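You operate a simulated robot arm through the tools that you are given. There is no shell and no other tool. Be economical: measure what you need, move in short steps, check, and stop when the job is done.

You are at the controls of a simulated robot arm. One attempt, no reset.

Task
Hold-test the yellow cartridge, vent, and put it in the tray its drop calls for.
Fine: clamp it in the nest first, set dial left at 0.5 bar; no drop is PASS, any drop REWORK; free the clamp only after venting.

Only the result counts: the job must be done as asked and must still hold three seconds after the hand-in. Knocking over, shifting, dropping, spilling or breaking anything else fails it.

Robot
A 7-joint arm with a two-finger parallel gripper, fixed in place. Base frame: the origin is at the foot of the arm, x ahead of it, y to its left, z up; the work surface is at about z = 0.78. Readings come in m, degrees, newtons and seconds.
With the tool pointing down near the work surface it reaches from about 0.3 to 0.7 m from the base axis. Its first joint turns from -66.0 to 66.0 degrees. Payload 1.57 kg.
The TCP is the grasp point between the finger pads, 0.03 m short of the fingertips. In the tool frame z runs along the fingers and y along their closing line. Largest opening 0.11 m; finger width 0.024, thickness 0.012; the body of the gripper, 0.048 by 0.112 m, starts 0.078 m behind the TCP.
Orientation is that of the tool frame in the base frame, as [roll, pitch, yaw] about the fixed x, y, z axes, in that order (R = Rz(yaw) Ry(pitch) Rx(roll)). With the fingers straight down and closing along the base's y, the tool's x points along the base's -x, its y along +y and its z along -z.

Tools
- The arm moves only by the tool step_arm. Its argument "commands" is a list of rows, each a list of 7 numbers: the shift along the tool's x, y, z in units of 30 mm (1.0 is 30 mm), then the turn, a rotation vector about the tool's x, y, z in units of 4 degrees (1.0 is 4 degrees), then the gripper command, from -1 (shut) to 1 (fully open), values between in proportion. In form: [[tx, ty, tz, ax, ay, az, fingers], ...]. A call has 1 to 20 rows; each row shifts and turns the commanded pose from where the row before left it, along the tool's axes as they then stand. A call with a number of a shift or a turn outside -1 to 1 is refused whole. A row lasts 0.2 s, in which the tool goes at most 0.05 m and 8.6 degrees; a call with a longer step from one row to the next is refused whole, and so is a gripper value outside its range. Where a pose cannot be reached the arm comes as near as it can. A force on the tool above 40 N (or 10 N above the force at the start of the call, whichever is more), or a blocked arm, ends the call early, and 0.2 s more pass. The fingers move at their own pace (about 0.108 m/s each) and stop on an object; they squeeze with about 40 N. The grip force told is the motor's: it shows also when the fingers shut on nothing. Time passes only in rows, and 0.2 s behind the last, so rows that do not move let the fingers close. It gives the time, the measured TCP pose, the force on the tool (base axes), the opening and the grip force at its end, in the units of the frame above (readings bear some noise).
- Cameras (640 x 400 px; columns grow to the right, rows downward): "scene" is fixed at [0.1551, -0.3876, 1.3962]; the picture's right is [0.85, -0.53, 0.00], its down [-0.34, -0.55, -0.76] and it looks along [0.40, 0.65, -0.65] (base axes); focal length 319 px, centre (320, 200). "wrist" rides on the gripper at [0.07, 0.016, -0.141] in the tool frame; the picture's right is [-0.23, 0.97, 0.00], its down [-0.86, -0.20, -0.48] and it looks along [-0.47, -0.11, 0.88] (tool axes); focal length 222 px, centre (320, 200). There is no depth. A picture from a camera that has moved, and an enlarged one, comes with that camera's place and axes in the base frame and with its lens.
- camera(camera): a new picture of that camera. It takes no simulated time.
- close_up(camera, box): a new picture of the part [left, top, right, bottom] of that camera's present view, enlarged. It takes no simulated time.
- hand_in(): hands the job in; it is judged then, once.

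Work in short steps. Places have to be worked out from the pictures, the camera data and where the tool is seen: move nearer, look again, correct. Check each grasp and each placing, and mend what went wrong. You have 120 turns and 64 pictures in all, those below and enlarged ones among them. Open the gripper and draw the arm clear of the work before you hand the job in, unless the task says otherwise; then end with one line.

The tools are called as name(argument=value, ...) on one line, values as JSON. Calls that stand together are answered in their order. step_arm: Moves the arm, as the interface text tells. Its arguments: {"type":"object","properties":{"commands":{"type":"array","items":{"type":"array","items":{"type":"number"}}}},"required":["commands"]} The other tools are called the same way: camera (camera) takes a picture; close_up (camera, box) takes an enlarged picture of a part of a camera's view; hand_in () hands the job in.

At the start:

```text
clock: 0.0
ee_pos: [0.3842, -0.1137, 1.1162]
orientation: [179.9, 0.0, 179.9]
wrist_force: [-0.5, -0.7, 0.4]
finger_gap: 0.1097
gripper_force: 0.0
```

scene: 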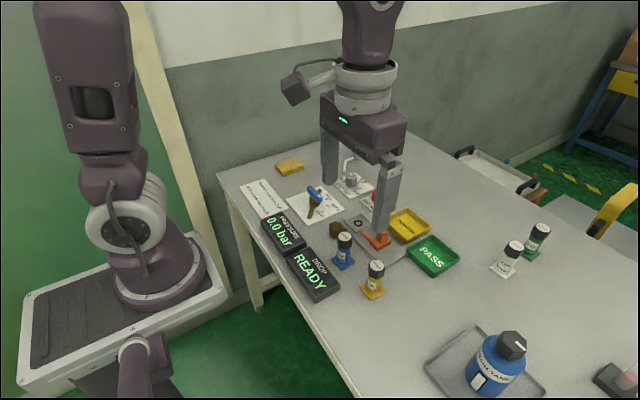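
wrist: 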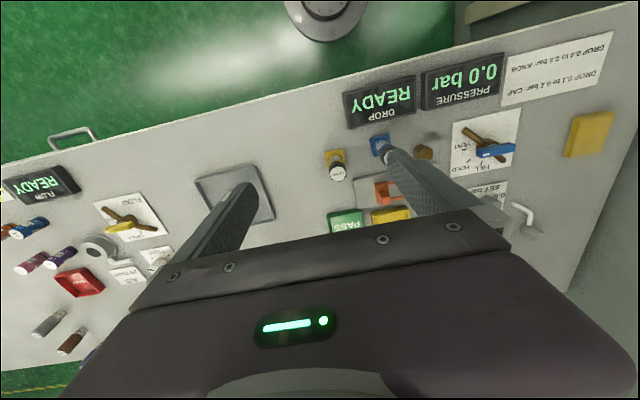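

I'll look at the work area enlarged, first from both cameras.

close_up(camera="scene", box=[220, 130, 480, 310])

close_up(camera="wrist", box=[300, 20, 640, 250])

```text
2.22 times, centred on (350, 220) of scene
camera zoom: at [0.1551, -0.3876, 1.3962], right [0.85, -0.53, 0.0], down [-0.34, -0.55, -0.76], along [0.4, 0.65, -0.65], focal length 709 px, centre (253, 156)
```

zoom: 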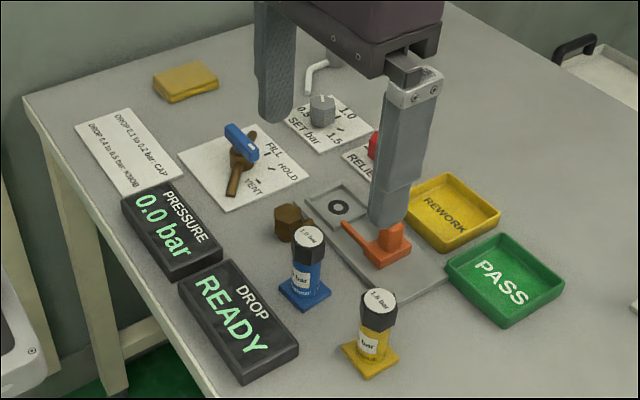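

```text
1.74 times, centred on (470, 135) of wrist
camera zoom: at [0.315, -0.0953, 1.2572], right [0.23, 0.97, 0.0], down [0.86, -0.2, 0.48], along [0.47, -0.11, -0.88], focal length 386 px, centre (59, 313)
```

zoom: 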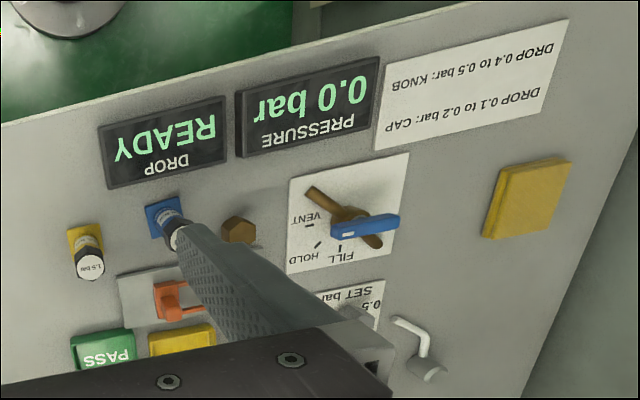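

The arm blocks the rig. I'll shift the tool left (+y) and up/back for a clearer look from both cameras.

step_arm(commands=[[0.5, 1, 0, 0, 0, 0, 1], [0.5, 1, 0, 0, 0, 0, 1], [0.5, 1, 0, 0, 0, 0, 1], [0.5, 1, 0, 0, 0, 0, 1], [0, 1, 0, 0, 0, 0, 1], [0, 1, 0, 0, 0, 0, 1], [0, 1, 0, 0, 0, 0, 1], [0, 1, 0, 0, 0, 0, 1], [0, 1, 0, 0, 0, 0, 1], [0, 1, 0, 0, 0, 0, 1]])

camera(camera="wrist")

close_up(camera="scene", box=[220, 130, 480, 310])

```text
clock: 2.2
ee_pos: [0.3231, 0.1875, 1.1157]
orientation: [-180.0, 0.0, 179.9]
wrist_force: [0.7, 0.4, -0.6]
finger_gap: 0.1103
gripper_force: 0.2
```

```text
59 pictures are left
camera wrist: at [0.2542, 0.2058, 1.2572], right [0.23, 0.97, 0.0], down [0.86, -0.2, 0.48], along [0.47, -0.11, -0.88], focal length 222 px, centre (320, 200)
```

wrist: 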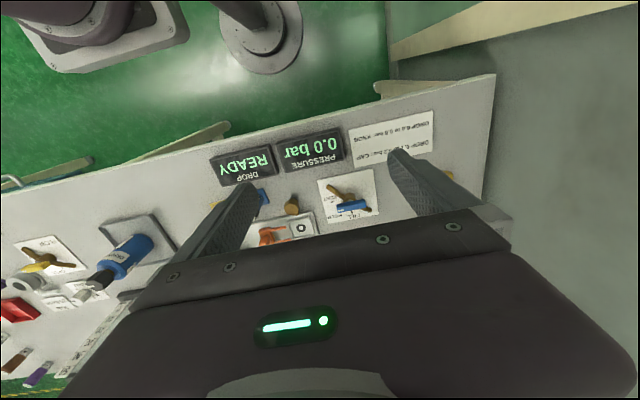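

```text
2.22 times, centred on (350, 220) of scene
camera zoom: at [0.1551, -0.3876, 1.3962], right [0.85, -0.53, 0.0], down [-0.34, -0.55, -0.76], along [0.4, 0.65, -0.65], focal length 709 px, centre (253, 156)
```

zoom: 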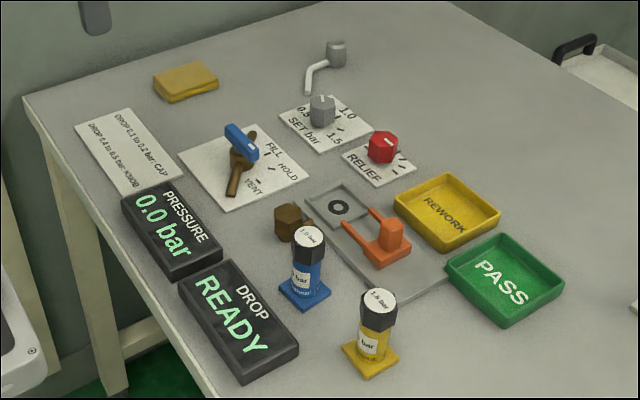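

Now the rig is clear. I'll zoom in on valve/dials and nest/clamp.

close_up(camera="scene", box=[285, 160, 395, 230])

close_up(camera="scene", box=[320, 195, 430, 300])

close_up(camera="scene", box=[240, 165, 320, 230])

```text
5.71 times, centred on (340, 195) of scene
camera zoom: at [0.1551, -0.3876, 1.3962], right [0.85, -0.53, 0.0], down [-0.34, -0.55, -0.76], along [0.4, 0.65, -0.65], focal length 1823 px, centre (206, 229)
```

zoom: 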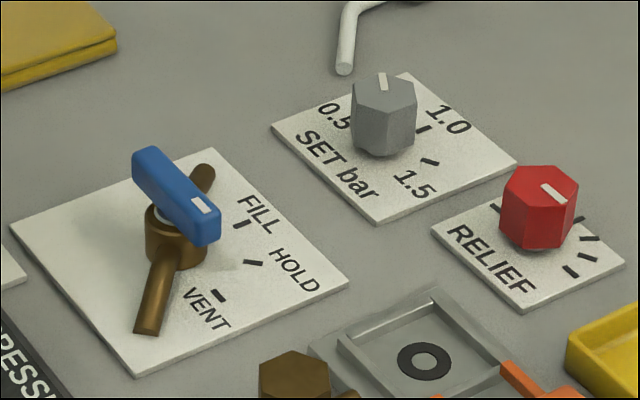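

```text
3.81 times, centred on (375, 248) of scene
camera zoom: at [0.1551, -0.3876, 1.3962], right [0.85, -0.53, 0.0], down [-0.34, -0.55, -0.76], along [0.4, 0.65, -0.65], focal length 1216 px, centre (110, 19)
```

zoom: 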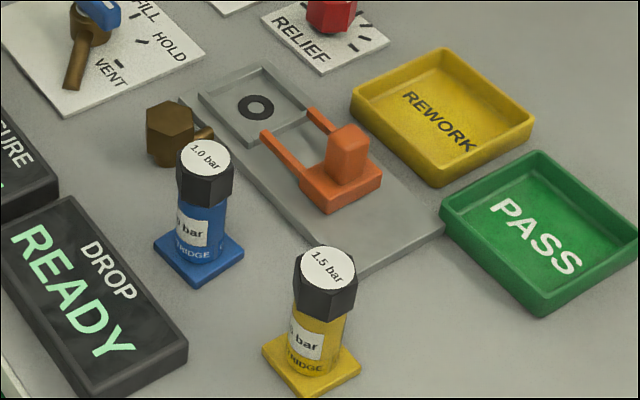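

```text
6.15 times, centred on (280, 198) of scene
camera zoom: at [0.1551, -0.3876, 1.3962], right [0.85, -0.53, 0.0], down [-0.34, -0.55, -0.76], along [0.4, 0.65, -0.65], focal length 1964 px, centre (566, 215)
```

zoom: 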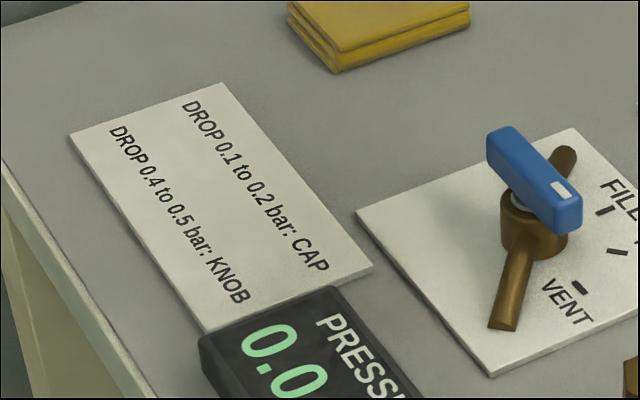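

The valve's mark is at VENT, the SET dial is at 0.5 and the nest is empty with its clamp drawn back. I judge the yellow cartridge at (0.469,-0.100), top z≈0.875, and the nest centre at (0.57,0.085). I move above the cartridge with the fingers partly open.

step_arm(commands=[[-0.49, -0.96, 0.5, 0, 0, 0, 0.1], [-0.49, -0.96, 0.5, 0, 0, 0, 0.1], [-0.49, -0.96, 0.5, 0, 0, 0, 0.1], [-0.49, -0.96, 0.5, 0, 0, 0, 0.1], [-0.49, -0.96, 0.5, 0, 0, 0, 0.1], [-0.49, -0.96, 0.5, 0, 0, 0, 0.1], [-0.49, -0.96, 0.5, 0, 0, 0, 0.1], [-0.49, -0.96, 0.5, 0, 0, 0, 0.1], [-0.49, -0.96, 0.5, 0, 0, 0, 0.1], [-0.49, -0.96, 0.5, 0, 0, 0, 0.1], [0, 0, 0, 0, 0, 0, 0.1]])

camera(camera="wrist")

close_up(camera="scene", box=[310, 180, 430, 300])

```text
clock: 4.6
ee_pos: [0.4714, -0.1009, 0.966]
orientation: [179.9, 0.1, 180.0]
wrist_force: [-0.1, -0.5, 0.8]
finger_gap: 0.0606
gripper_force: 0.0
```

```text
54 pictures are left
camera wrist: at [0.403, -0.0836, 1.1064], right [0.23, 0.97, 0.0], down [0.86, -0.2, 0.48], along [0.47, -0.11, -0.88], focal length 222 px, centre (320, 200)
```

wrist: 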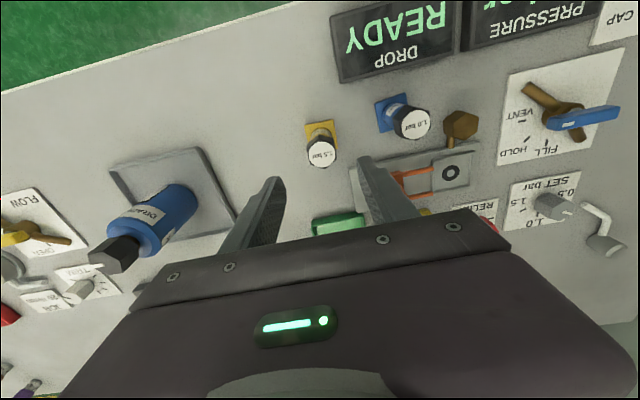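

```text
3.33 times, centred on (370, 240) of scene
camera zoom: at [0.1551, -0.3876, 1.3962], right [0.85, -0.53, 0.0], down [-0.34, -0.55, -0.76], along [0.4, 0.65, -0.65], focal length 1064 px, centre (153, 67)
```

zoom: 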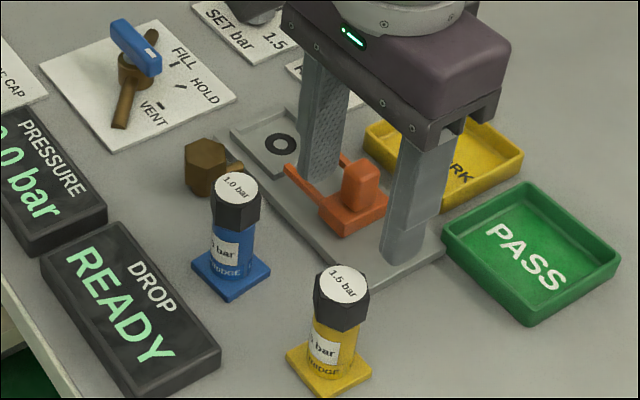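

Wrist view puts the cap at (0.470,-0.098), matching. I check the hex flats' orientation before descending.

close_up(camera="wrist", box=[290, 110, 350, 175])

close_up(camera="wrist", box=[380, 90, 520, 220])

```text
6.15 times, centred on (320, 142) of wrist
camera zoom: at [0.403, -0.0836, 1.1064], right [0.23, 0.97, 0.0], down [0.86, -0.2, 0.48], along [0.47, -0.11, -0.88], focal length 1367 px, centre (320, 554)
```

zoom: 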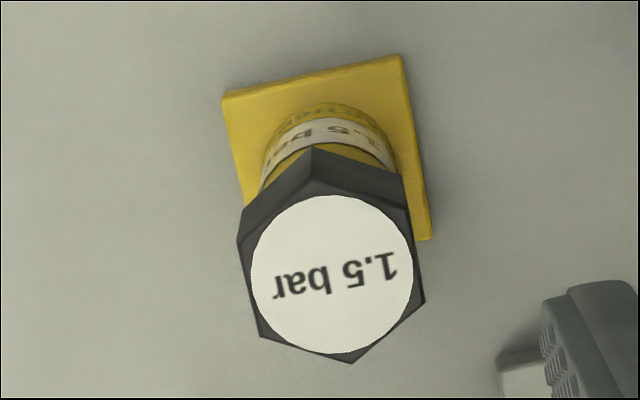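

```text
3.08 times, centred on (450, 155) of wrist
camera zoom: at [0.403, -0.0836, 1.1064], right [0.23, 0.97, 0.0], down [0.86, -0.2, 0.48], along [0.47, -0.11, -0.88], focal length 684 px, centre (-80, 338)
```

zoom: 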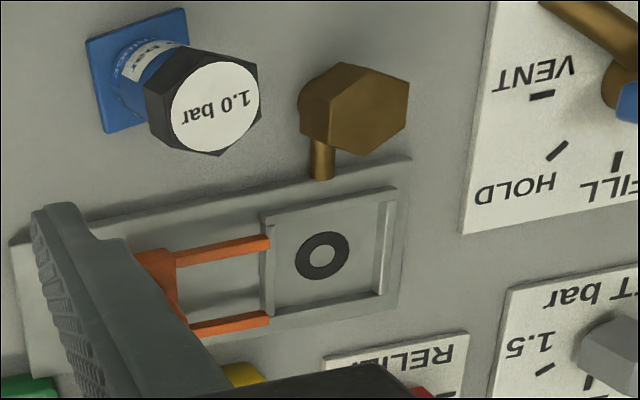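

The flats face ±y, so closing along y fits. I descend to z≈0.856 and close.

step_arm(commands=[[0.04, 0.07, 0.9, 0, 0, 0, 0.1], [0, 0, 0.9, 0, 0, 0, 0.1], [0, 0, 0.9, 0, 0, 0, 0.1], [0, 0, 0.9, 0, 0, 0, 0.1], [0, 0, 0.0, 0, 0, 0, 0.1], [0, 0, 0, 0, 0, 0, -1], [0, 0, 0, 0, 0, 0, -1], [0, 0, 0, 0, 0, 0, -1]])

close_up(camera="scene", box=[310, 180, 430, 300])

```text
clock: 6.4
ee_pos: [0.469, -0.0978, 0.8587]
orientation: [-179.9, -0.1, -180.0]
wrist_force: [-0.9, 1.1, -0.5]
finger_gap: 0.0306
gripper_force: 39.5
```

```text
3.33 times, centred on (370, 240) of scene
camera zoom: at [0.1551, -0.3876, 1.3962], right [0.85, -0.53, 0.0], down [-0.34, -0.55, -0.76], along [0.4, 0.65, -0.65], focal length 1064 px, centre (153, 67)
```

zoom: 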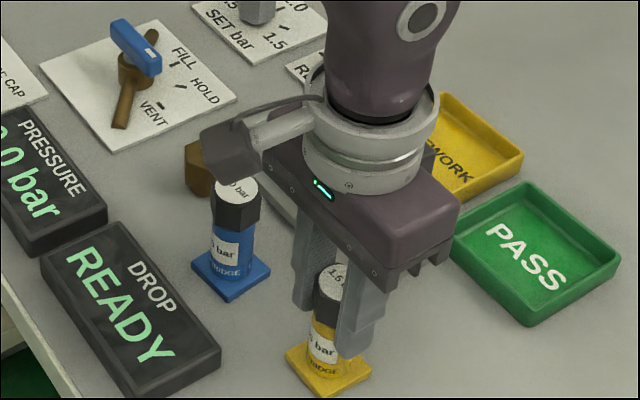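

Grip is firm (gap 30.6 mm, 40 N). I lift 0.1 m and carry it over the nest, x first.

step_arm(commands=[[0, 0, -0.8, 0, 0, 0, -1], [0, 0, -0.9, 0, 0, 0, -1], [0, 0, -0.9, 0, 0, 0, -1], [0, 0, -0.8, 0, 0, 0, -1], [-0.85, 0, 0, 0, 0, 0, -1], [-0.85, 0, 0, 0, 0, 0, -1], [-0.85, 0, 0, 0, 0, 0, -1], [-0.85, 0, 0, 0, 0, 0, -1], [0, 0.8, 0, 0, 0, 0, -1], [0, 0.8, 0, 0, 0, 0, -1], [0, 0.8, 0, 0, 0, 0, -1], [0, 0.7, 0, 0, 0, 0, -1], [0, 0, 0, 0, 0, 0, -1]])

camera(camera="wrist")

close_up(camera="scene", box=[310, 150, 430, 270])

```text
clock: 9.2
ee_pos: [0.5725, -0.0058, 0.9605]
orientation: [180.0, -0.1, -180.0]
wrist_force: [-0.1, 0.5, -1.6]
finger_gap: 0.0303
gripper_force: 39.3
```

```text
49 pictures are left
camera wrist: at [0.5026, 0.0123, 1.1013], right [0.23, 0.97, 0.0], down [0.86, -0.2, 0.48], along [0.47, -0.11, -0.88], focal length 222 px, centre (320, 200)
```

wrist: 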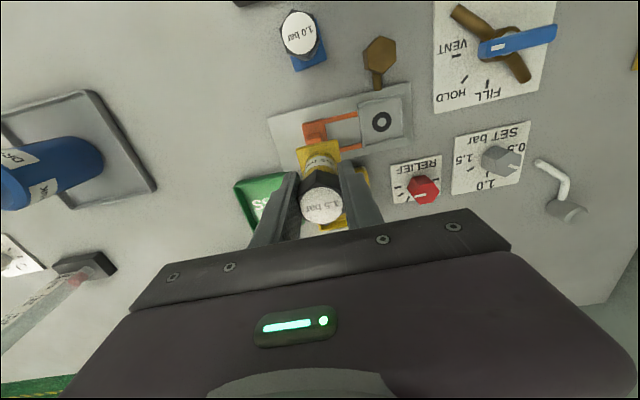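

```text
3.33 times, centred on (370, 210) of scene
camera zoom: at [0.1551, -0.3876, 1.3962], right [0.85, -0.53, 0.0], down [-0.34, -0.55, -0.76], along [0.4, 0.65, -0.65], focal length 1064 px, centre (153, 167)
```

zoom: 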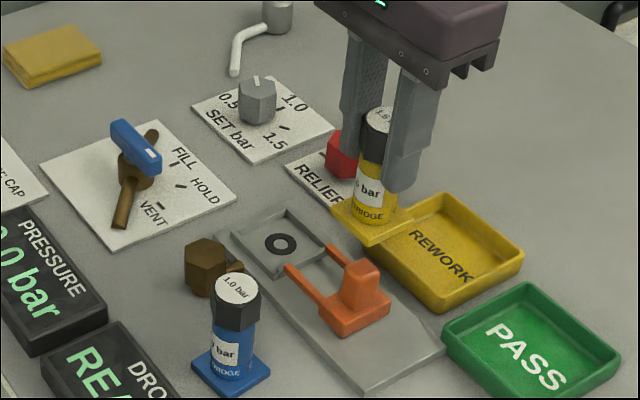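

I zoom the wrist view on the nest for a precise centre.

close_up(camera="wrist", box=[260, 70, 420, 170])

```text
4.00 times, centred on (340, 120) of wrist
camera zoom: at [0.5026, 0.0123, 1.1013], right [0.23, 0.97, 0.0], down [0.86, -0.2, 0.48], along [0.47, -0.11, -0.88], focal length 888 px, centre (240, 520)
```

zoom: 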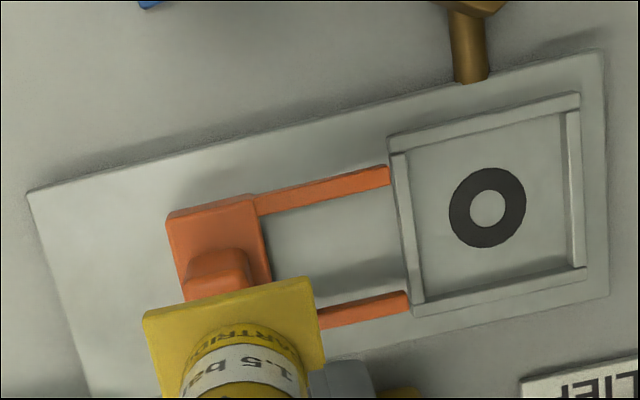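

Nest centre estimates: wrist (0.573,0.082), scene (0.571,0.0834). I move over and hover with the flange about 15 mm above the pocket, to compare directly.

step_arm(commands=[[0, 0.75, 0, 0, 0, 0, -1], [0, 0.75, 0, 0, 0, 0, -1], [0, 0.75, 0, 0, 0, 0, -1], [0, 0.7, 0, 0, 0, 0, -1], [0, 0, 0.6, 0, 0, 0, -1], [0, 0, 0.6, 0, 0, 0, -1], [0, 0, 0.6, 0, 0, 0, -1], [0, 0, 0.4, 0, 0, 0, -1], [0, 0, 0, 0, 0, 0, -1]])

close_up(camera="wrist", box=[250, 110, 410, 210])

close_up(camera="scene", box=[320, 180, 400, 240])

```text
clock: 11.2
ee_pos: [0.5716, 0.0822, 0.893]
orientation: [-180.0, 0.0, 180.0]
wrist_force: [-0.6, 0.9, -1.4]
finger_gap: 0.0307
gripper_force: 40.0
```

```text
4.00 times, centred on (330, 160) of wrist
camera zoom: at [0.5028, 0.1001, 1.0349], right [0.23, 0.97, 0.0], down [0.86, -0.2, 0.48], along [0.47, -0.11, -0.88], focal length 888 px, centre (280, 360)
```

zoom: 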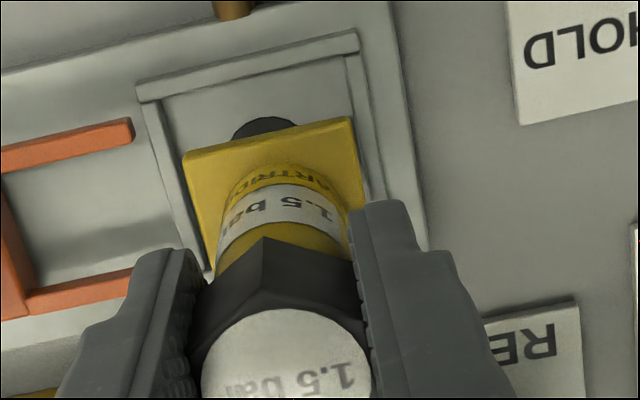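

```text
6.67 times, centred on (360, 210) of scene
camera zoom: at [0.1551, -0.3876, 1.3962], right [0.85, -0.53, 0.0], down [-0.34, -0.55, -0.76], along [0.4, 0.65, -0.65], focal length 2127 px, centre (53, 133)
```

zoom: 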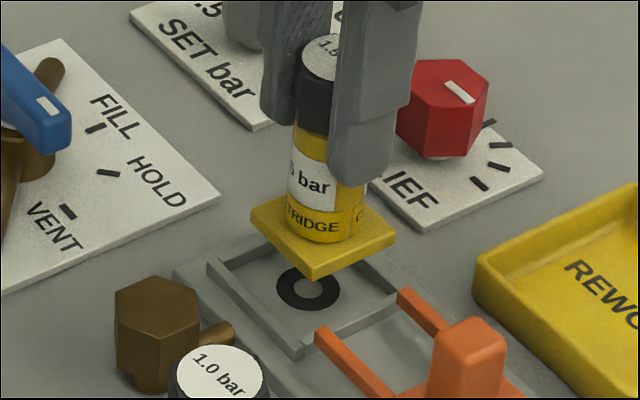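

Comparing both views, the flange sits about 4 mm too far +x and 1.5 mm too far +y. I correct and lower 20 mm.

step_arm(commands=[[0.13, -0.05, 0, 0, 0, 0, -1], [0, 0, 0.35, 0, 0, 0, -1], [0, 0, 0.3, 0, 0, 0, -1], [0, 0, 0, 0, 0, 0, -1]])

close_up(camera="scene", box=[320, 180, 400, 240])

close_up(camera="wrist", box=[250, 110, 410, 210])

```text
clock: 12.2
ee_pos: [0.5677, 0.0809, 0.8741]
orientation: [-180.0, 0.0, -179.9]
wrist_force: [0.4, 0.2, -1.4]
finger_gap: 0.0306
gripper_force: 39.5
```

```text
6.67 times, centred on (360, 210) of scene
camera zoom: at [0.1551, -0.3876, 1.3962], right [0.85, -0.53, 0.0], down [-0.34, -0.55, -0.76], along [0.4, 0.65, -0.65], focal length 2127 px, centre (53, 133)
```

zoom: 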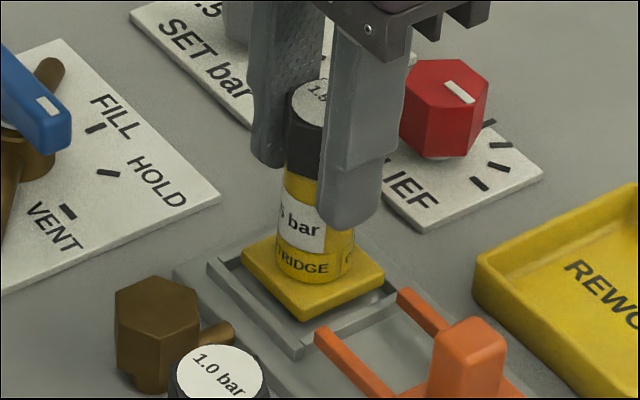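

```text
4.00 times, centred on (330, 160) of wrist
camera zoom: at [0.4987, 0.0989, 1.0156], right [0.23, 0.97, 0.0], down [0.86, -0.2, 0.48], along [0.47, -0.11, -0.88], focal length 888 px, centre (280, 360)
```

zoom: 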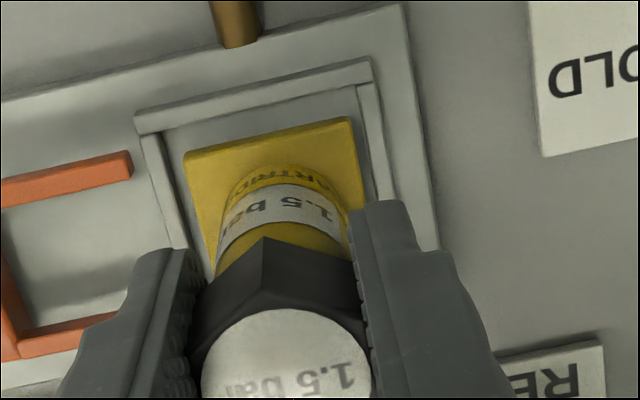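

Close to aligned; I shift another 2 mm toward -y and lower gently until contact.

step_arm(commands=[[0, -0.07, 0, 0, 0, 0, -1], [0, 0, 0.15, 0, 0, 0, -1], [0, 0, 0.1, 0, 0, 0, -1], [0, 0, 0.0, 0, 0, 0, -1]])

close_up(camera="scene", box=[320, 180, 400, 240])

```text
clock: 13.2
ee_pos: [0.566, 0.0801, 0.8675]
orientation: [-180.0, 0.0, -180.0]
wrist_force: [-5.0, 0.8, 16.3]
finger_gap: 0.0304
gripper_force: 39.2
```

```text
6.67 times, centred on (360, 210) of scene
camera zoom: at [0.1547, -0.3877, 1.3962], right [0.85, -0.53, 0.0], down [-0.34, -0.55, -0.76], along [0.41, 0.65, -0.65], focal length 2127 px, centre (53, 133)
```

zoom: 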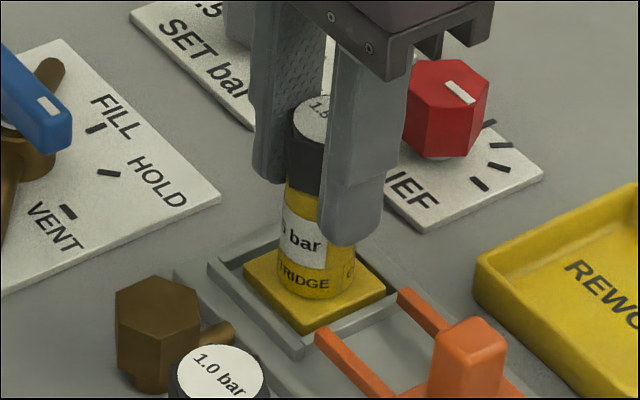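

Contact at 16 N with the flange bottom at ≈0.789; I check whether it's flat in the pocket.

close_up(camera="wrist", box=[250, 110, 410, 210])

```text
4.00 times, centred on (330, 160) of wrist
camera zoom: at [0.4983, 0.097, 1.0089], right [0.23, 0.97, 0.0], down [0.85, -0.2, 0.48], along [0.47, -0.11, -0.88], focal length 888 px, centre (280, 360)
```

zoom: 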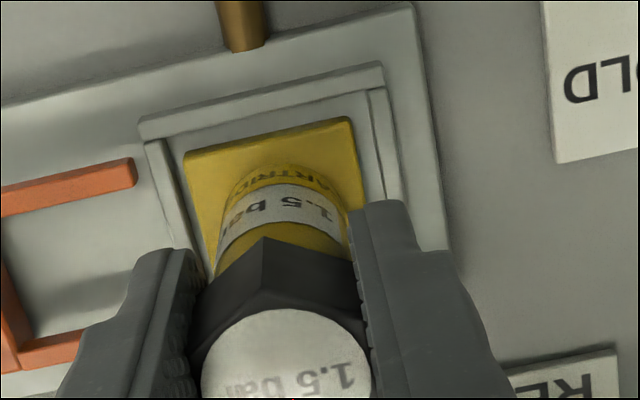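

It looks inside but biased to +x. I raise 4 mm, shift 2.5 mm to -x, and lower again to compare the contact height.

step_arm(commands=[[0, 0, -0.17, 0, 0, 0, -1], [0.08, 0, 0, 0, 0, 0, -1], [0, 0, 0.1, 0, 0, 0, -1], [0, 0, 0.07, 0, 0, 0, -1], [0, 0, 0.0, 0, 0, 0, -1]])

```text
clock: 14.4
ee_pos: [0.5658, 0.0795, 0.868]
orientation: [-180.0, 0.1, -179.9]
wrist_force: [-4.6, 0.9, 18.3]
finger_gap: 0.0305
gripper_force: 39.5
```

Same contact height after the shift, so it is on the floor/seal. I release with a small opening and look.

step_arm(commands=[[0, 0, 0, 0, 0, 0, -0.1], [0, 0, 0, 0, 0, 0, 0.0], [0, 0, 0, 0, 0, 0, 0.0], [0, 0, -0.5, 0, 0, 0, 0.0], [0, 0, -0.8, 0, 0, 0, 0.0], [0, 0, -0.8, 0, 0, 0, 0.0], [0, 0, -0.8, 0, 0, 0, 0.0], [0, 0, 0, 0, 0, 0, 0.0]])

close_up(camera="scene", box=[320, 180, 400, 240])

camera(camera="wrist")

```text
clock: 16.2
ee_pos: [0.5664, 0.0791, 0.9547]
orientation: [-180.0, 0.0, 180.0]
wrist_force: [-0.4, 0.3, 1.2]
finger_gap: 0.0551
gripper_force: 0.0
```

```text
6.67 times, centred on (360, 210) of scene
camera zoom: at [0.1551, -0.3876, 1.3962], right [0.85, -0.53, 0.0], down [-0.34, -0.55, -0.76], along [0.4, 0.65, -0.65], focal length 2127 px, centre (53, 133)
```

zoom: 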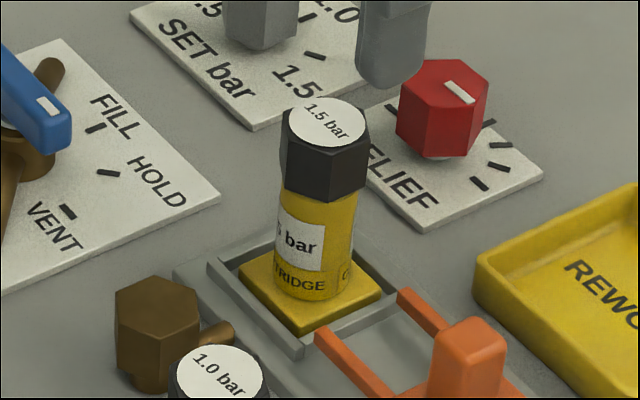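

```text
39 pictures are left
camera wrist: at [0.4968, 0.0968, 1.0956], right [0.23, 0.97, 0.0], down [0.85, -0.2, 0.48], along [0.47, -0.11, -0.88], focal length 222 px, centre (320, 200)
```

wrist: 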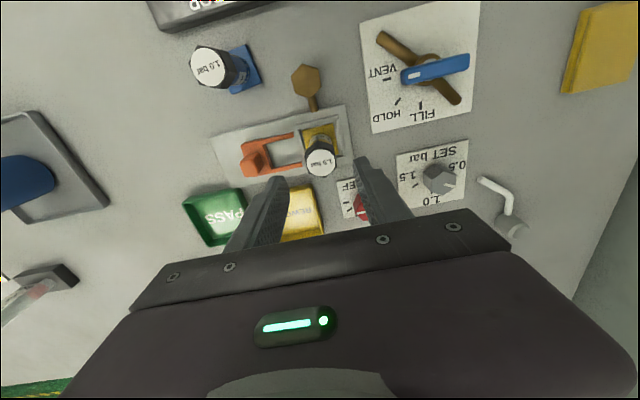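

Seated level in the nest. Next the clamp: zoom on it.

close_up(camera="wrist", box=[210, 90, 370, 190])

close_up(camera="scene", box=[350, 210, 410, 255])

```text
4.00 times, centred on (290, 140) of wrist
camera zoom: at [0.4968, 0.0968, 1.0956], right [0.23, 0.97, 0.0], down [0.85, -0.2, 0.48], along [0.47, -0.11, -0.88], focal length 888 px, centre (440, 440)
```

zoom: 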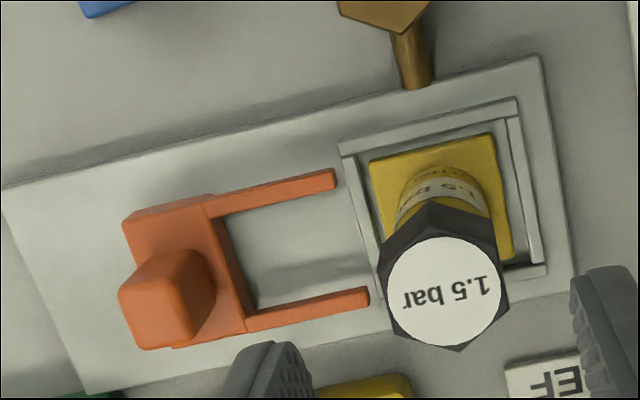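

```text
8.89 times, centred on (380, 232) of scene
camera zoom: at [0.1551, -0.3876, 1.3962], right [0.85, -0.53, 0.0], down [-0.34, -0.55, -0.76], along [0.4, 0.65, -0.65], focal length 2836 px, centre (-213, -89)
```

zoom: 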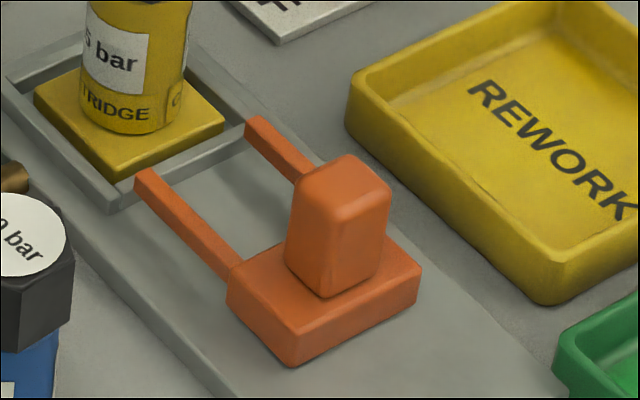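

Clamp block judged at (0.573,-0.008), top z≈0.837. I move over it and turn the tool 90° so the fingers close along x.

step_arm(commands=[[-0.1, -0.97, 0, 0, 0, 0, 0], [-0.1, -0.97, 0, 0, 0, 0, 0], [0, -0.97, 0, 0, 0, 0, 0], [0, 0, 0, 0, 0, 1, 0], [0, 0, 0, 0, 0, 1, 0], [0, 0, 0, 0, 0, 1, 0], [0, 0, 0, 0, 0, 1, 0], [0, 0, 0, 0, 0, 1, 0], [0, 0, 0, 0, 0, 1, 0], [0, 0, 0, 0, 0, 1, 0], [0, 0, 0, 0, 0, 1, 0], [0, 0, 0, 0, 0, 1, 0], [0, 0, 0, 0, 0, 1, 0], [0, 0, 0, 0, 0, 1, 0], [0, 0, 0, 0, 0, 1, 0]])

step_arm(commands=[[0, 0, 0, 0, 0, 1, 0], [0, 0, 0, 0, 0, 1, 0], [0, 0, 0, 0, 0, 1, 0], [0, 0, 0, 0, 0, 1, 0], [0, 0, 0, 0, 0, 1, 0], [0, 0, 0, 0, 0, 1, 0], [0, 0, 0, 0, 0, 1, 0], [0, 0, 0, 0, 0, 1, 0], [0, 0, 0, 0, 0, 1, 0], [0, 0, 0, 0, 0, 1, 0], [0, 0, 0, 0, 0, 0.5, 0], [0, 0, 0, 0, 0, 0, 0]])

camera(camera="wrist")

close_up(camera="scene", box=[320, 170, 440, 260])

```text
clock: 19.4
ee_pos: [0.5731, -0.0085, 0.9547]
orientation: [-179.9, 0.0, 131.9]
wrist_force: [0.7, 0.9, 0.1]
finger_gap: 0.055
gripper_force: 0.0
```

```text
clock: 22.0
ee_pos: [0.5708, -0.0094, 0.9552]
orientation: [180.0, 0.0, 89.9]
wrist_force: [-0.1, 0.6, 0.5]
finger_gap: 0.0552
gripper_force: 0.1
```

```text
36 pictures are left
camera wrist: at [0.5887, 0.0627, 1.0953], right [0.97, -0.23, 0.0], down [-0.2, -0.85, 0.48], along [-0.11, -0.47, -0.88], focal length 222 px, centre (320, 200)
```

wrist: 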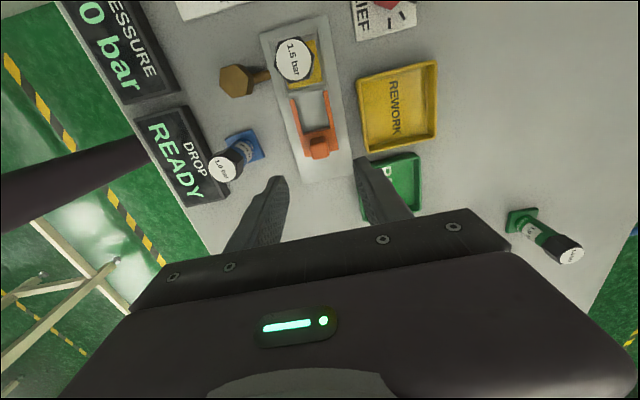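

```text
4.44 times, centred on (380, 215) of scene
camera zoom: at [0.1551, -0.3876, 1.3962], right [0.85, -0.53, 0.0], down [-0.34, -0.55, -0.76], along [0.4, 0.65, -0.65], focal length 1418 px, centre (53, 133)
```

zoom: 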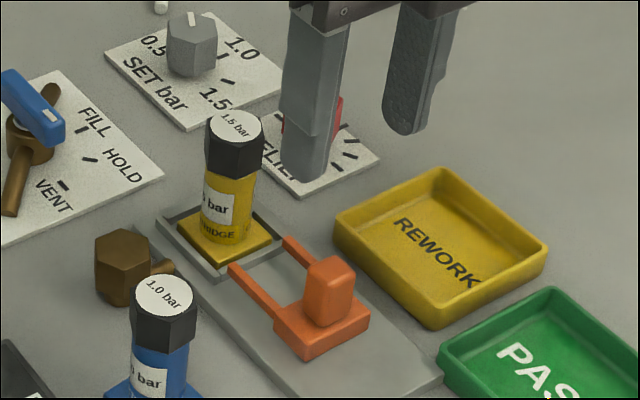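

Wrist agrees: block at about (0.570,-0.007). I descend to z≈0.842 and close on the block.

step_arm(commands=[[0.05, 0, 0.9, 0, 0, 0, 0], [0, 0, 0.9, 0, 0, 0, 0], [0, 0, 0.9, 0, 0, 0, 0], [0, 0, 0.9, 0, 0, 0, 0], [0, 0, 0.15, 0, 0, 0, 0], [0, 0, 0, 0, 0, 0, 0], [0, 0, 0, 0, 0, 0, -1], [0, 0, 0, 0, 0, 0, -1], [0, 0, 0, 0, 0, 0, -1]])

close_up(camera="scene", box=[320, 170, 440, 260])

```text
clock: 24.0
ee_pos: [0.5701, -0.0074, 0.8402]
orientation: [-179.8, 0.0, 89.9]
wrist_force: [-17.9, 0.1, 1.5]
finger_gap: 0.0219
gripper_force: 35.0
```

```text
4.44 times, centred on (380, 215) of scene
camera zoom: at [0.1546, -0.3876, 1.3962], right [0.85, -0.53, 0.0], down [-0.34, -0.55, -0.76], along [0.41, 0.65, -0.65], focal length 1418 px, centre (53, 133)
```

zoom: 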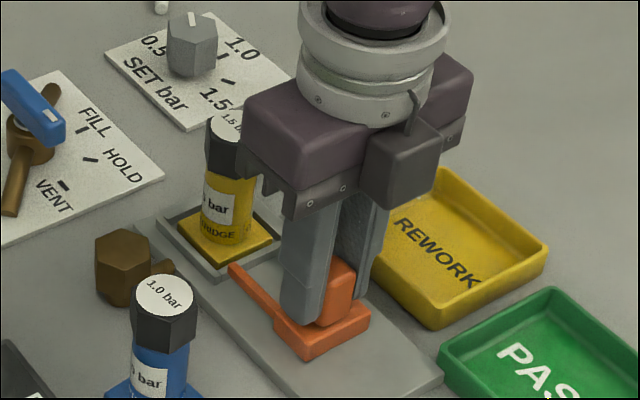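

Gripped, with 18 N side load showing the block is slightly to -x. I ease 1.5 mm and slide 30 mm toward the nest.

step_arm(commands=[[0, -0.05, 0, 0, 0, 0, -1], [0, 0, 0, 0, 0, 0, -1]])

step_arm(commands=[[0.25, 0, 0, 0, 0, 0, -1], [0.25, 0, 0, 0, 0, 0, -1], [0.25, 0, 0, 0, 0, 0, -1], [0.25, 0, 0, 0, 0, 0, -1], [0, 0, 0, 0, 0, 0, -1]])

close_up(camera="scene", box=[320, 170, 440, 260])

```text
clock: 24.6
ee_pos: [0.57, -0.0057, 0.8414]
orientation: [180.0, 0.1, 90.0]
wrist_force: [-5.0, 0.3, -16.9]
finger_gap: 0.0216
gripper_force: 35.0
```

```text
clock: 25.8
ee_pos: [0.5698, 0.0239, 0.8418]
orientation: [-179.9, 0.1, 90.0]
wrist_force: [-8.0, 0.1, -25.4]
finger_gap: 0.0216
gripper_force: 34.4
```

```text
4.44 times, centred on (380, 215) of scene
camera zoom: at [0.1554, -0.3876, 1.3961], right [0.85, -0.53, 0.0], down [-0.34, -0.55, -0.76], along [0.4, 0.65, -0.65], focal length 1418 px, centre (53, 133)
```

zoom: 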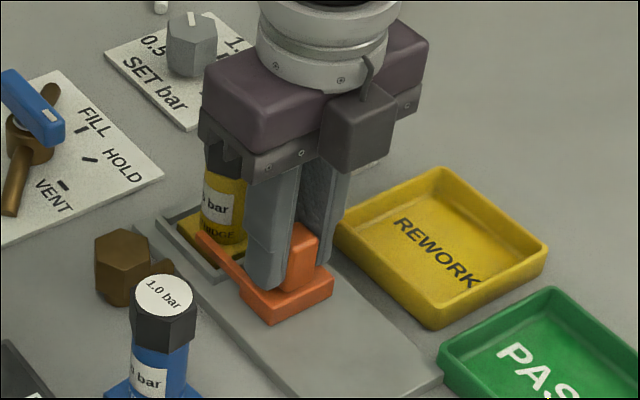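

It slides smoothly. I continue 20 mm in small steps, watching for the end stop.

step_arm(commands=[[0, 0, 0.05, 0, 0, 0, -1], [0.2, 0, 0, 0, 0, 0, -1], [0.2, 0, 0, 0, 0, 0, -1], [0, 0, 0, 0, 0, 0, -1]])

step_arm(commands=[[0.1, 0, 0, 0, 0, 0, -1], [0.1, 0, 0, 0, 0, 0, -1], [0, 0, 0, 0, 0, 0, -1]])

close_up(camera="scene", box=[320, 170, 440, 260])

```text
clock: 26.8
ee_pos: [0.5693, 0.0316, 0.8403]
orientation: [179.8, 0.2, 89.9]
wrist_force: [-14.8, -16.7, 24.0]
finger_gap: 0.0217
gripper_force: 34.7
```

```text
clock: 27.6
ee_pos: [0.5705, 0.0395, 0.8393]
orientation: [180.0, 0.2, 90.0]
wrist_force: [-2.6, -33.1, -3.5]
finger_gap: 0.022
gripper_force: 34.6
```

```text
4.44 times, centred on (380, 215) of scene
camera zoom: at [0.1551, -0.3884, 1.3959], right [0.85, -0.53, 0.0], down [-0.34, -0.55, -0.76], along [0.4, 0.65, -0.65], focal length 1418 px, centre (53, 133)
```

zoom: 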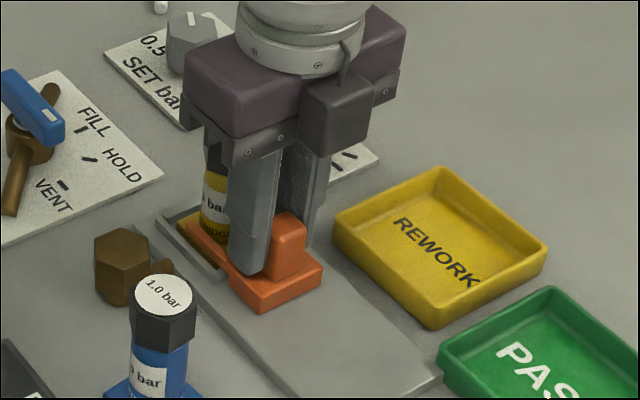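

33 N resisting at 45 mm travel suggests the end stop. I open and rise to check the clamp's position and whether it stays.

step_arm(commands=[[0, 0, 0, 0, 0, 0, -0.2], [0, 0, 0, 0, 0, 0, -0.2], [0, 0, -0.8, 0, 0, 0, -0.2], [0, 0, -0.9, 0, 0, 0, -0.2], [0, 0, -0.9, 0, 0, 0, -0.2], [0, 0, -0.9, 0, 0, 0, -0.2], [-1, 0, 0, 0, 0, 0, -0.2], [-1, 0, 0, 0, 0, 0, -0.2], [0, 0, 0, 0, 0, 0, -0.2]])

close_up(camera="scene", box=[320, 180, 400, 240])

close_up(camera="wrist", box=[230, 0, 390, 100])

```text
clock: 29.6
ee_pos: [0.5701, -0.0186, 0.945]
orientation: [179.9, 0.0, 90.0]
wrist_force: [-0.4, -0.1, 0.2]
finger_gap: 0.044
gripper_force: 0.0
```

```text
6.67 times, centred on (360, 210) of scene
camera zoom: at [0.1551, -0.3876, 1.3962], right [0.85, -0.53, 0.0], down [-0.34, -0.55, -0.76], along [0.4, 0.65, -0.65], focal length 2127 px, centre (53, 133)
```

zoom: 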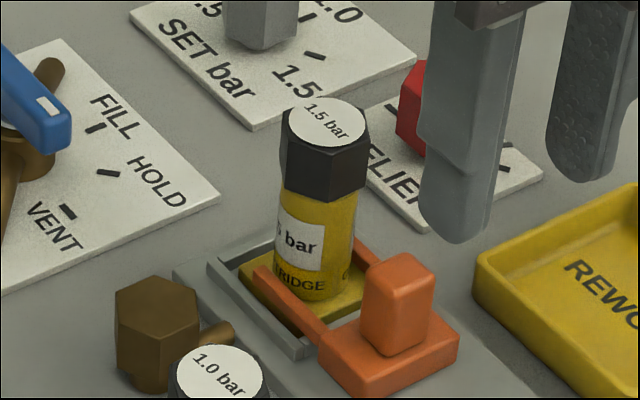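

```text
4.00 times, centred on (310, 50) of wrist
camera zoom: at [0.5867, 0.0525, 1.0855], right [0.97, -0.23, 0.0], down [-0.2, -0.86, 0.48], along [-0.11, -0.47, -0.88], focal length 888 px, centre (360, 800)
```

zoom: 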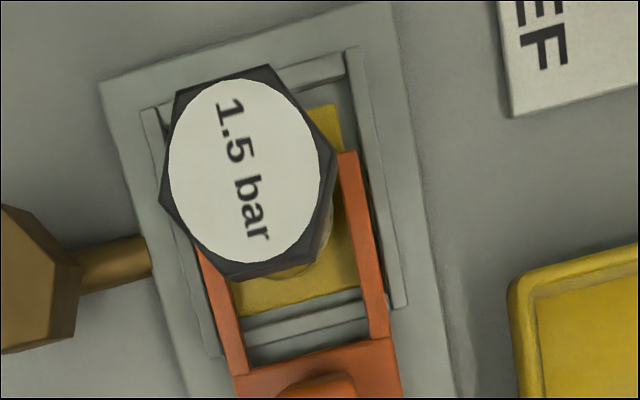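

The prongs sit over both flange sides. To see if it's truly home, I push the block from behind with closed fingers.

step_arm(commands=[[0, 0, 0.9, 0, 0, 0, -1], [0, 0, 0.9, 0, 0, 0, -1], [0, 0, 0.9, 0, 0, 0, -1], [0, 0, 0.7, 0, 0, 0, -1], [0.4, 0, 0, 0, 0, 0, -1], [0.3, 0, 0, 0, 0, 0, -1], [0, 0, 0, 0, 0, 0, -1]])

step_arm(commands=[[0.15, 0, 0, 0, 0, 0, -1], [0.15, 0, 0, 0, 0, 0, -1], [0.15, 0, 0, 0, 0, 0, -1], [0.15, 0, 0, 0, 0, 0, -1], [0.15, 0, 0, 0, 0, 0, -1], [0.15, 0, 0, 0, 0, 0, -1], [0.15, 0, 0, 0, 0, 0, -1]])

```text
clock: 31.2
ee_pos: [0.569, 0.0025, 0.8424]
orientation: [180.0, 0.0, 90.0]
wrist_force: [0.1, 0.7, -1.1]
finger_gap: 0.0001
gripper_force: 21.2
```

```text
clock: 32.1
ee_pos: [0.5699, 0.007, 0.8429]
orientation: [180.0, 0.8, 89.8]
wrist_force: [-0.3, -8.7, -1.2]
finger_gap: 0.0
gripper_force: 21.4
stopped in row 4: the force on the tool passed its limit (the readings are from after the stop); the commanded pose is now the measured one
```

It resisted beyond 40 N without yielding, so the clamp is home. I rise and check it.

step_arm(commands=[[-0.3, 0, 0, 0, 0, 0, -1], [0, 0, -0.9, 0, 0, 0, -1], [0, 0, -0.9, 0, 0, 0, -1], [0, 0, -0.9, 0, 0, 0, -1], [0, 0, -0.9, 0, 0, 0, -1], [0, 0, 0, 0, 0, 0, -0.2]])

close_up(camera="scene", box=[220, 120, 460, 310])

```text
clock: 33.5
ee_pos: [0.5699, 0.0006, 0.9522]
orientation: [-180.0, 0.8, 89.8]
wrist_force: [-0.6, 0.6, -0.1]
finger_gap: 0.0441
gripper_force: 0.1
```

```text
2.11 times, centred on (340, 215) of scene
camera zoom: at [0.1551, -0.3876, 1.3962], right [0.85, -0.53, 0.0], down [-0.34, -0.55, -0.76], along [0.4, 0.65, -0.65], focal length 672 px, centre (278, 168)
```

zoom: 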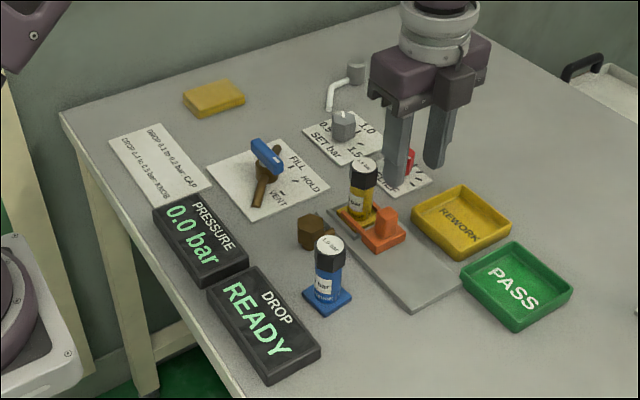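

Clamp holds. Now to the valve: I move above the handle at about (0.51,0.21) with fingers still closing along x.

step_arm(commands=[[0.9, -0.2, 0, 0, 0, 0, 0], [0.9, -0.2, 0, 0, 0, 0, 0], [0.9, -0.2, 0, 0, 0, 0, 0], [0.9, -0.2, 0, 0, 0, 0, 0], [0.9, -0.3, 0, 0, 0, 0, 0], [0.9, -0.3, 0, 0, 0, 0, 0], [0.8, -0.3, 0, 0, 0, 0, 0], [0.8, -0.3, 0, 0, 0, 0, 0], [0, 0, 0, 0, 0, 0, 0]])

camera(camera="wrist")

close_up(camera="scene", box=[280, 150, 360, 220])

```text
clock: 35.5
ee_pos: [0.5106, 0.2122, 0.9493]
orientation: [-179.8, 0.7, 89.8]
wrist_force: [0.6, 0.2, 0.4]
finger_gap: 0.055
gripper_force: 0.1
```

```text
28 pictures are left
camera wrist: at [0.5279, 0.2845, 1.0884], right [0.97, -0.23, 0.0], down [-0.2, -0.85, 0.49], along [-0.11, -0.48, -0.87], focal length 222 px, centre (320, 200)
```

wrist: 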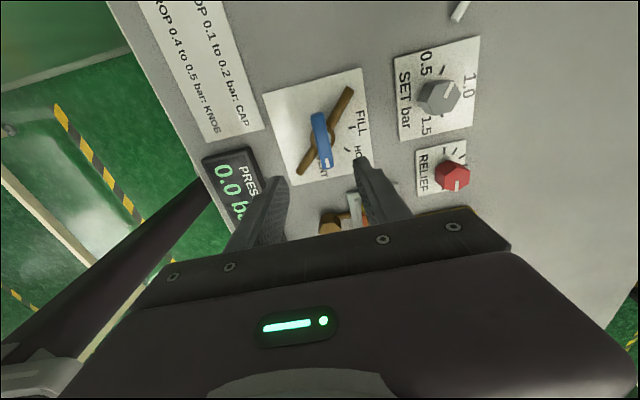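

```text
5.71 times, centred on (320, 185) of scene
camera zoom: at [0.1551, -0.3876, 1.3962], right [0.85, -0.53, 0.0], down [-0.34, -0.55, -0.76], along [0.4, 0.65, -0.65], focal length 1823 px, centre (320, 286)
```

zoom: 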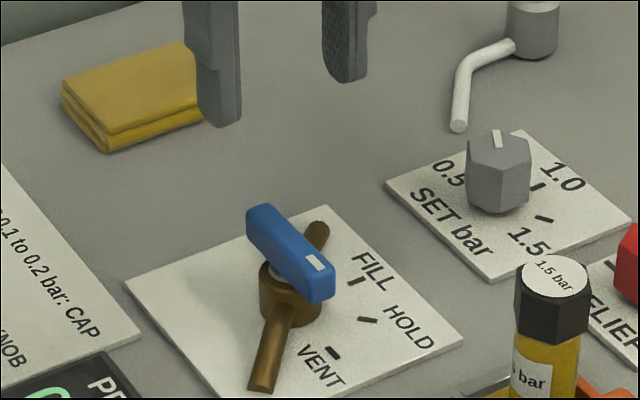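

Zoom on the valve handle and the SET dial from here.

close_up(camera="wrist", box=[260, 60, 390, 190])

close_up(camera="wrist", box=[390, 30, 490, 200])

```text
3.08 times, centred on (325, 125) of wrist
camera zoom: at [0.5279, 0.2845, 1.0884], right [0.97, -0.23, 0.0], down [-0.2, -0.85, 0.49], along [-0.11, -0.48, -0.87], focal length 684 px, centre (305, 431)
```

zoom: 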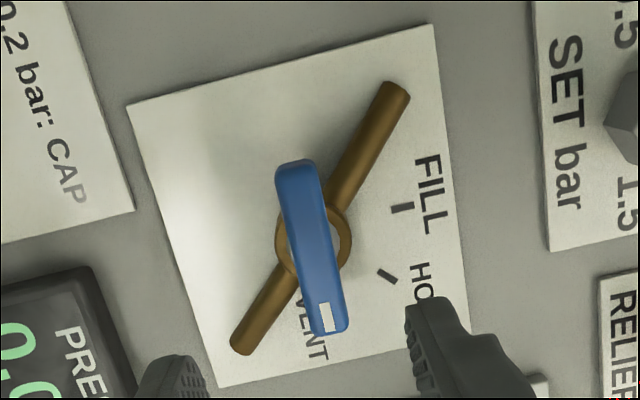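

```text
2.35 times, centred on (440, 115) of wrist
camera zoom: at [0.5279, 0.2845, 1.0884], right [0.97, -0.23, 0.0], down [-0.2, -0.85, 0.49], along [-0.11, -0.48, -0.87], focal length 523 px, centre (38, 400)
```

zoom: 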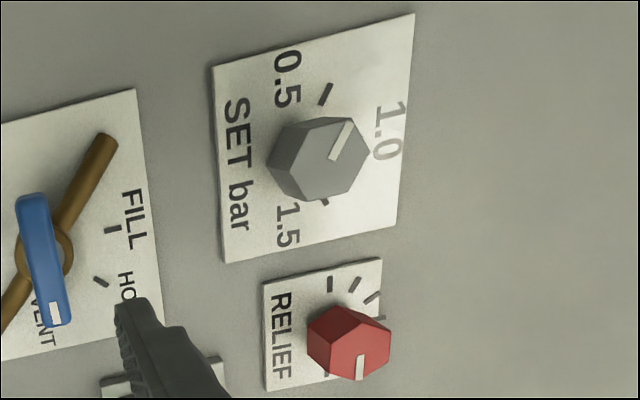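

SET is on 0.5. The handle is at (0.513,0.215), along y with its mark to -y (VENT); HOLD is at +45° and FILL at +90° counter-clockwise. I level the tool, descend to z≈0.848 and grip the handle.

step_arm(commands=[[0.06, 0.08, 0, 0, 0.18, 0, 0], [0, 0, 0.9, 0, 0, 0, 0], [0, 0, 0.9, 0, 0, 0, 0], [0, 0, 0.9, 0, 0, 0, 0], [0, 0, 0.6, 0, 0, 0, 0], [0, 0, 0, 0, 0, 0, 0]])

close_up(camera="scene", box=[280, 150, 360, 220])

```text
clock: 36.9
ee_pos: [0.5127, 0.2124, 0.8503]
orientation: [-179.9, -0.2, 89.8]
wrist_force: [-0.2, 0.5, 0.4]
finger_gap: 0.0551
gripper_force: 0.1
```

```text
5.71 times, centred on (320, 185) of scene
camera zoom: at [0.1551, -0.3876, 1.3962], right [0.85, -0.53, 0.0], down [-0.34, -0.55, -0.76], along [0.4, 0.65, -0.65], focal length 1823 px, centre (320, 286)
```

zoom: 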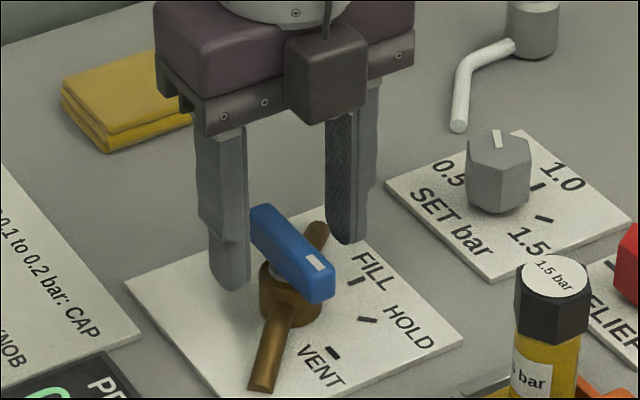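

The fingers straddle the handle; closing.

step_arm(commands=[[0, 0, 0.05, 0, 0, 0, -0.5], [0, 0, 0, 0, 0, 0, -1], [0, 0, 0, 0, 0, 0, -1], [0, 0, 0, 0, 0, 0, -1]])

```text
clock: 37.9
ee_pos: [0.515, 0.2142, 0.8496]
orientation: [179.7, 0.0, 89.8]
wrist_force: [19.2, 1.0, -7.5]
finger_gap: 0.0159
gripper_force: 31.0
```

Gripped (15.9 mm). The +19 N in x says the pivot is slightly to +x; I ease over and begin turning counter-clockwise 24°.

step_arm(commands=[[0, 0.06, 0, 0, 0, 0, -1], [0, 0, 0, 0, 0, -1, -1], [0, 0, 0, 0, 0, -1, -1], [0, 0, 0, 0, 0, -1, -1], [0, 0, 0, 0, 0, -1, -1], [0, 0, 0, 0, 0, -1, -1], [0, 0, 0, 0, 0, -1, -1], [0, 0, 0, 0, 0, 0, -1]])

```text
clock: 39.7
ee_pos: [0.5151, 0.2146, 0.8476]
orientation: [179.9, -0.2, 113.7]
wrist_force: [19.3, -1.0, 5.0]
finger_gap: 0.016
gripper_force: 31.2
```

Turning works. I shift 2 mm more to +x and turn on another 24°.

step_arm(commands=[[-0.03, 0.06, 0, 0, 0, 0, -1], [0, 0, 0, 0, 0, -1, -1], [0, 0, 0, 0, 0, -1, -1], [0, 0, 0, 0, 0, -1, -1], [0, 0, 0, 0, 0, -1, -1], [0, 0, 0, 0, 0, -1, -1], [0, 0, 0, 0, 0, -1, -1], [0, 0, 0, 0, 0, 0, -1]])

close_up(camera="scene", box=[240, 150, 400, 290])

```text
clock: 41.5
ee_pos: [0.5166, 0.2144, 0.8485]
orientation: [179.9, -0.1, 137.9]
wrist_force: [-1.4, 8.1, 24.9]
finger_gap: 0.0161
gripper_force: 31.1
```

```text
2.86 times, centred on (320, 220) of scene
camera zoom: at [0.1547, -0.3876, 1.3962], right [0.85, -0.53, 0.0], down [-0.34, -0.55, -0.76], along [0.41, 0.65, -0.65], focal length 912 px, centre (320, 143)
```

zoom: 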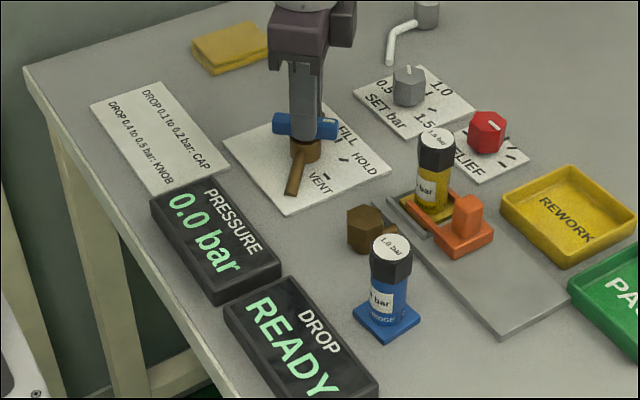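

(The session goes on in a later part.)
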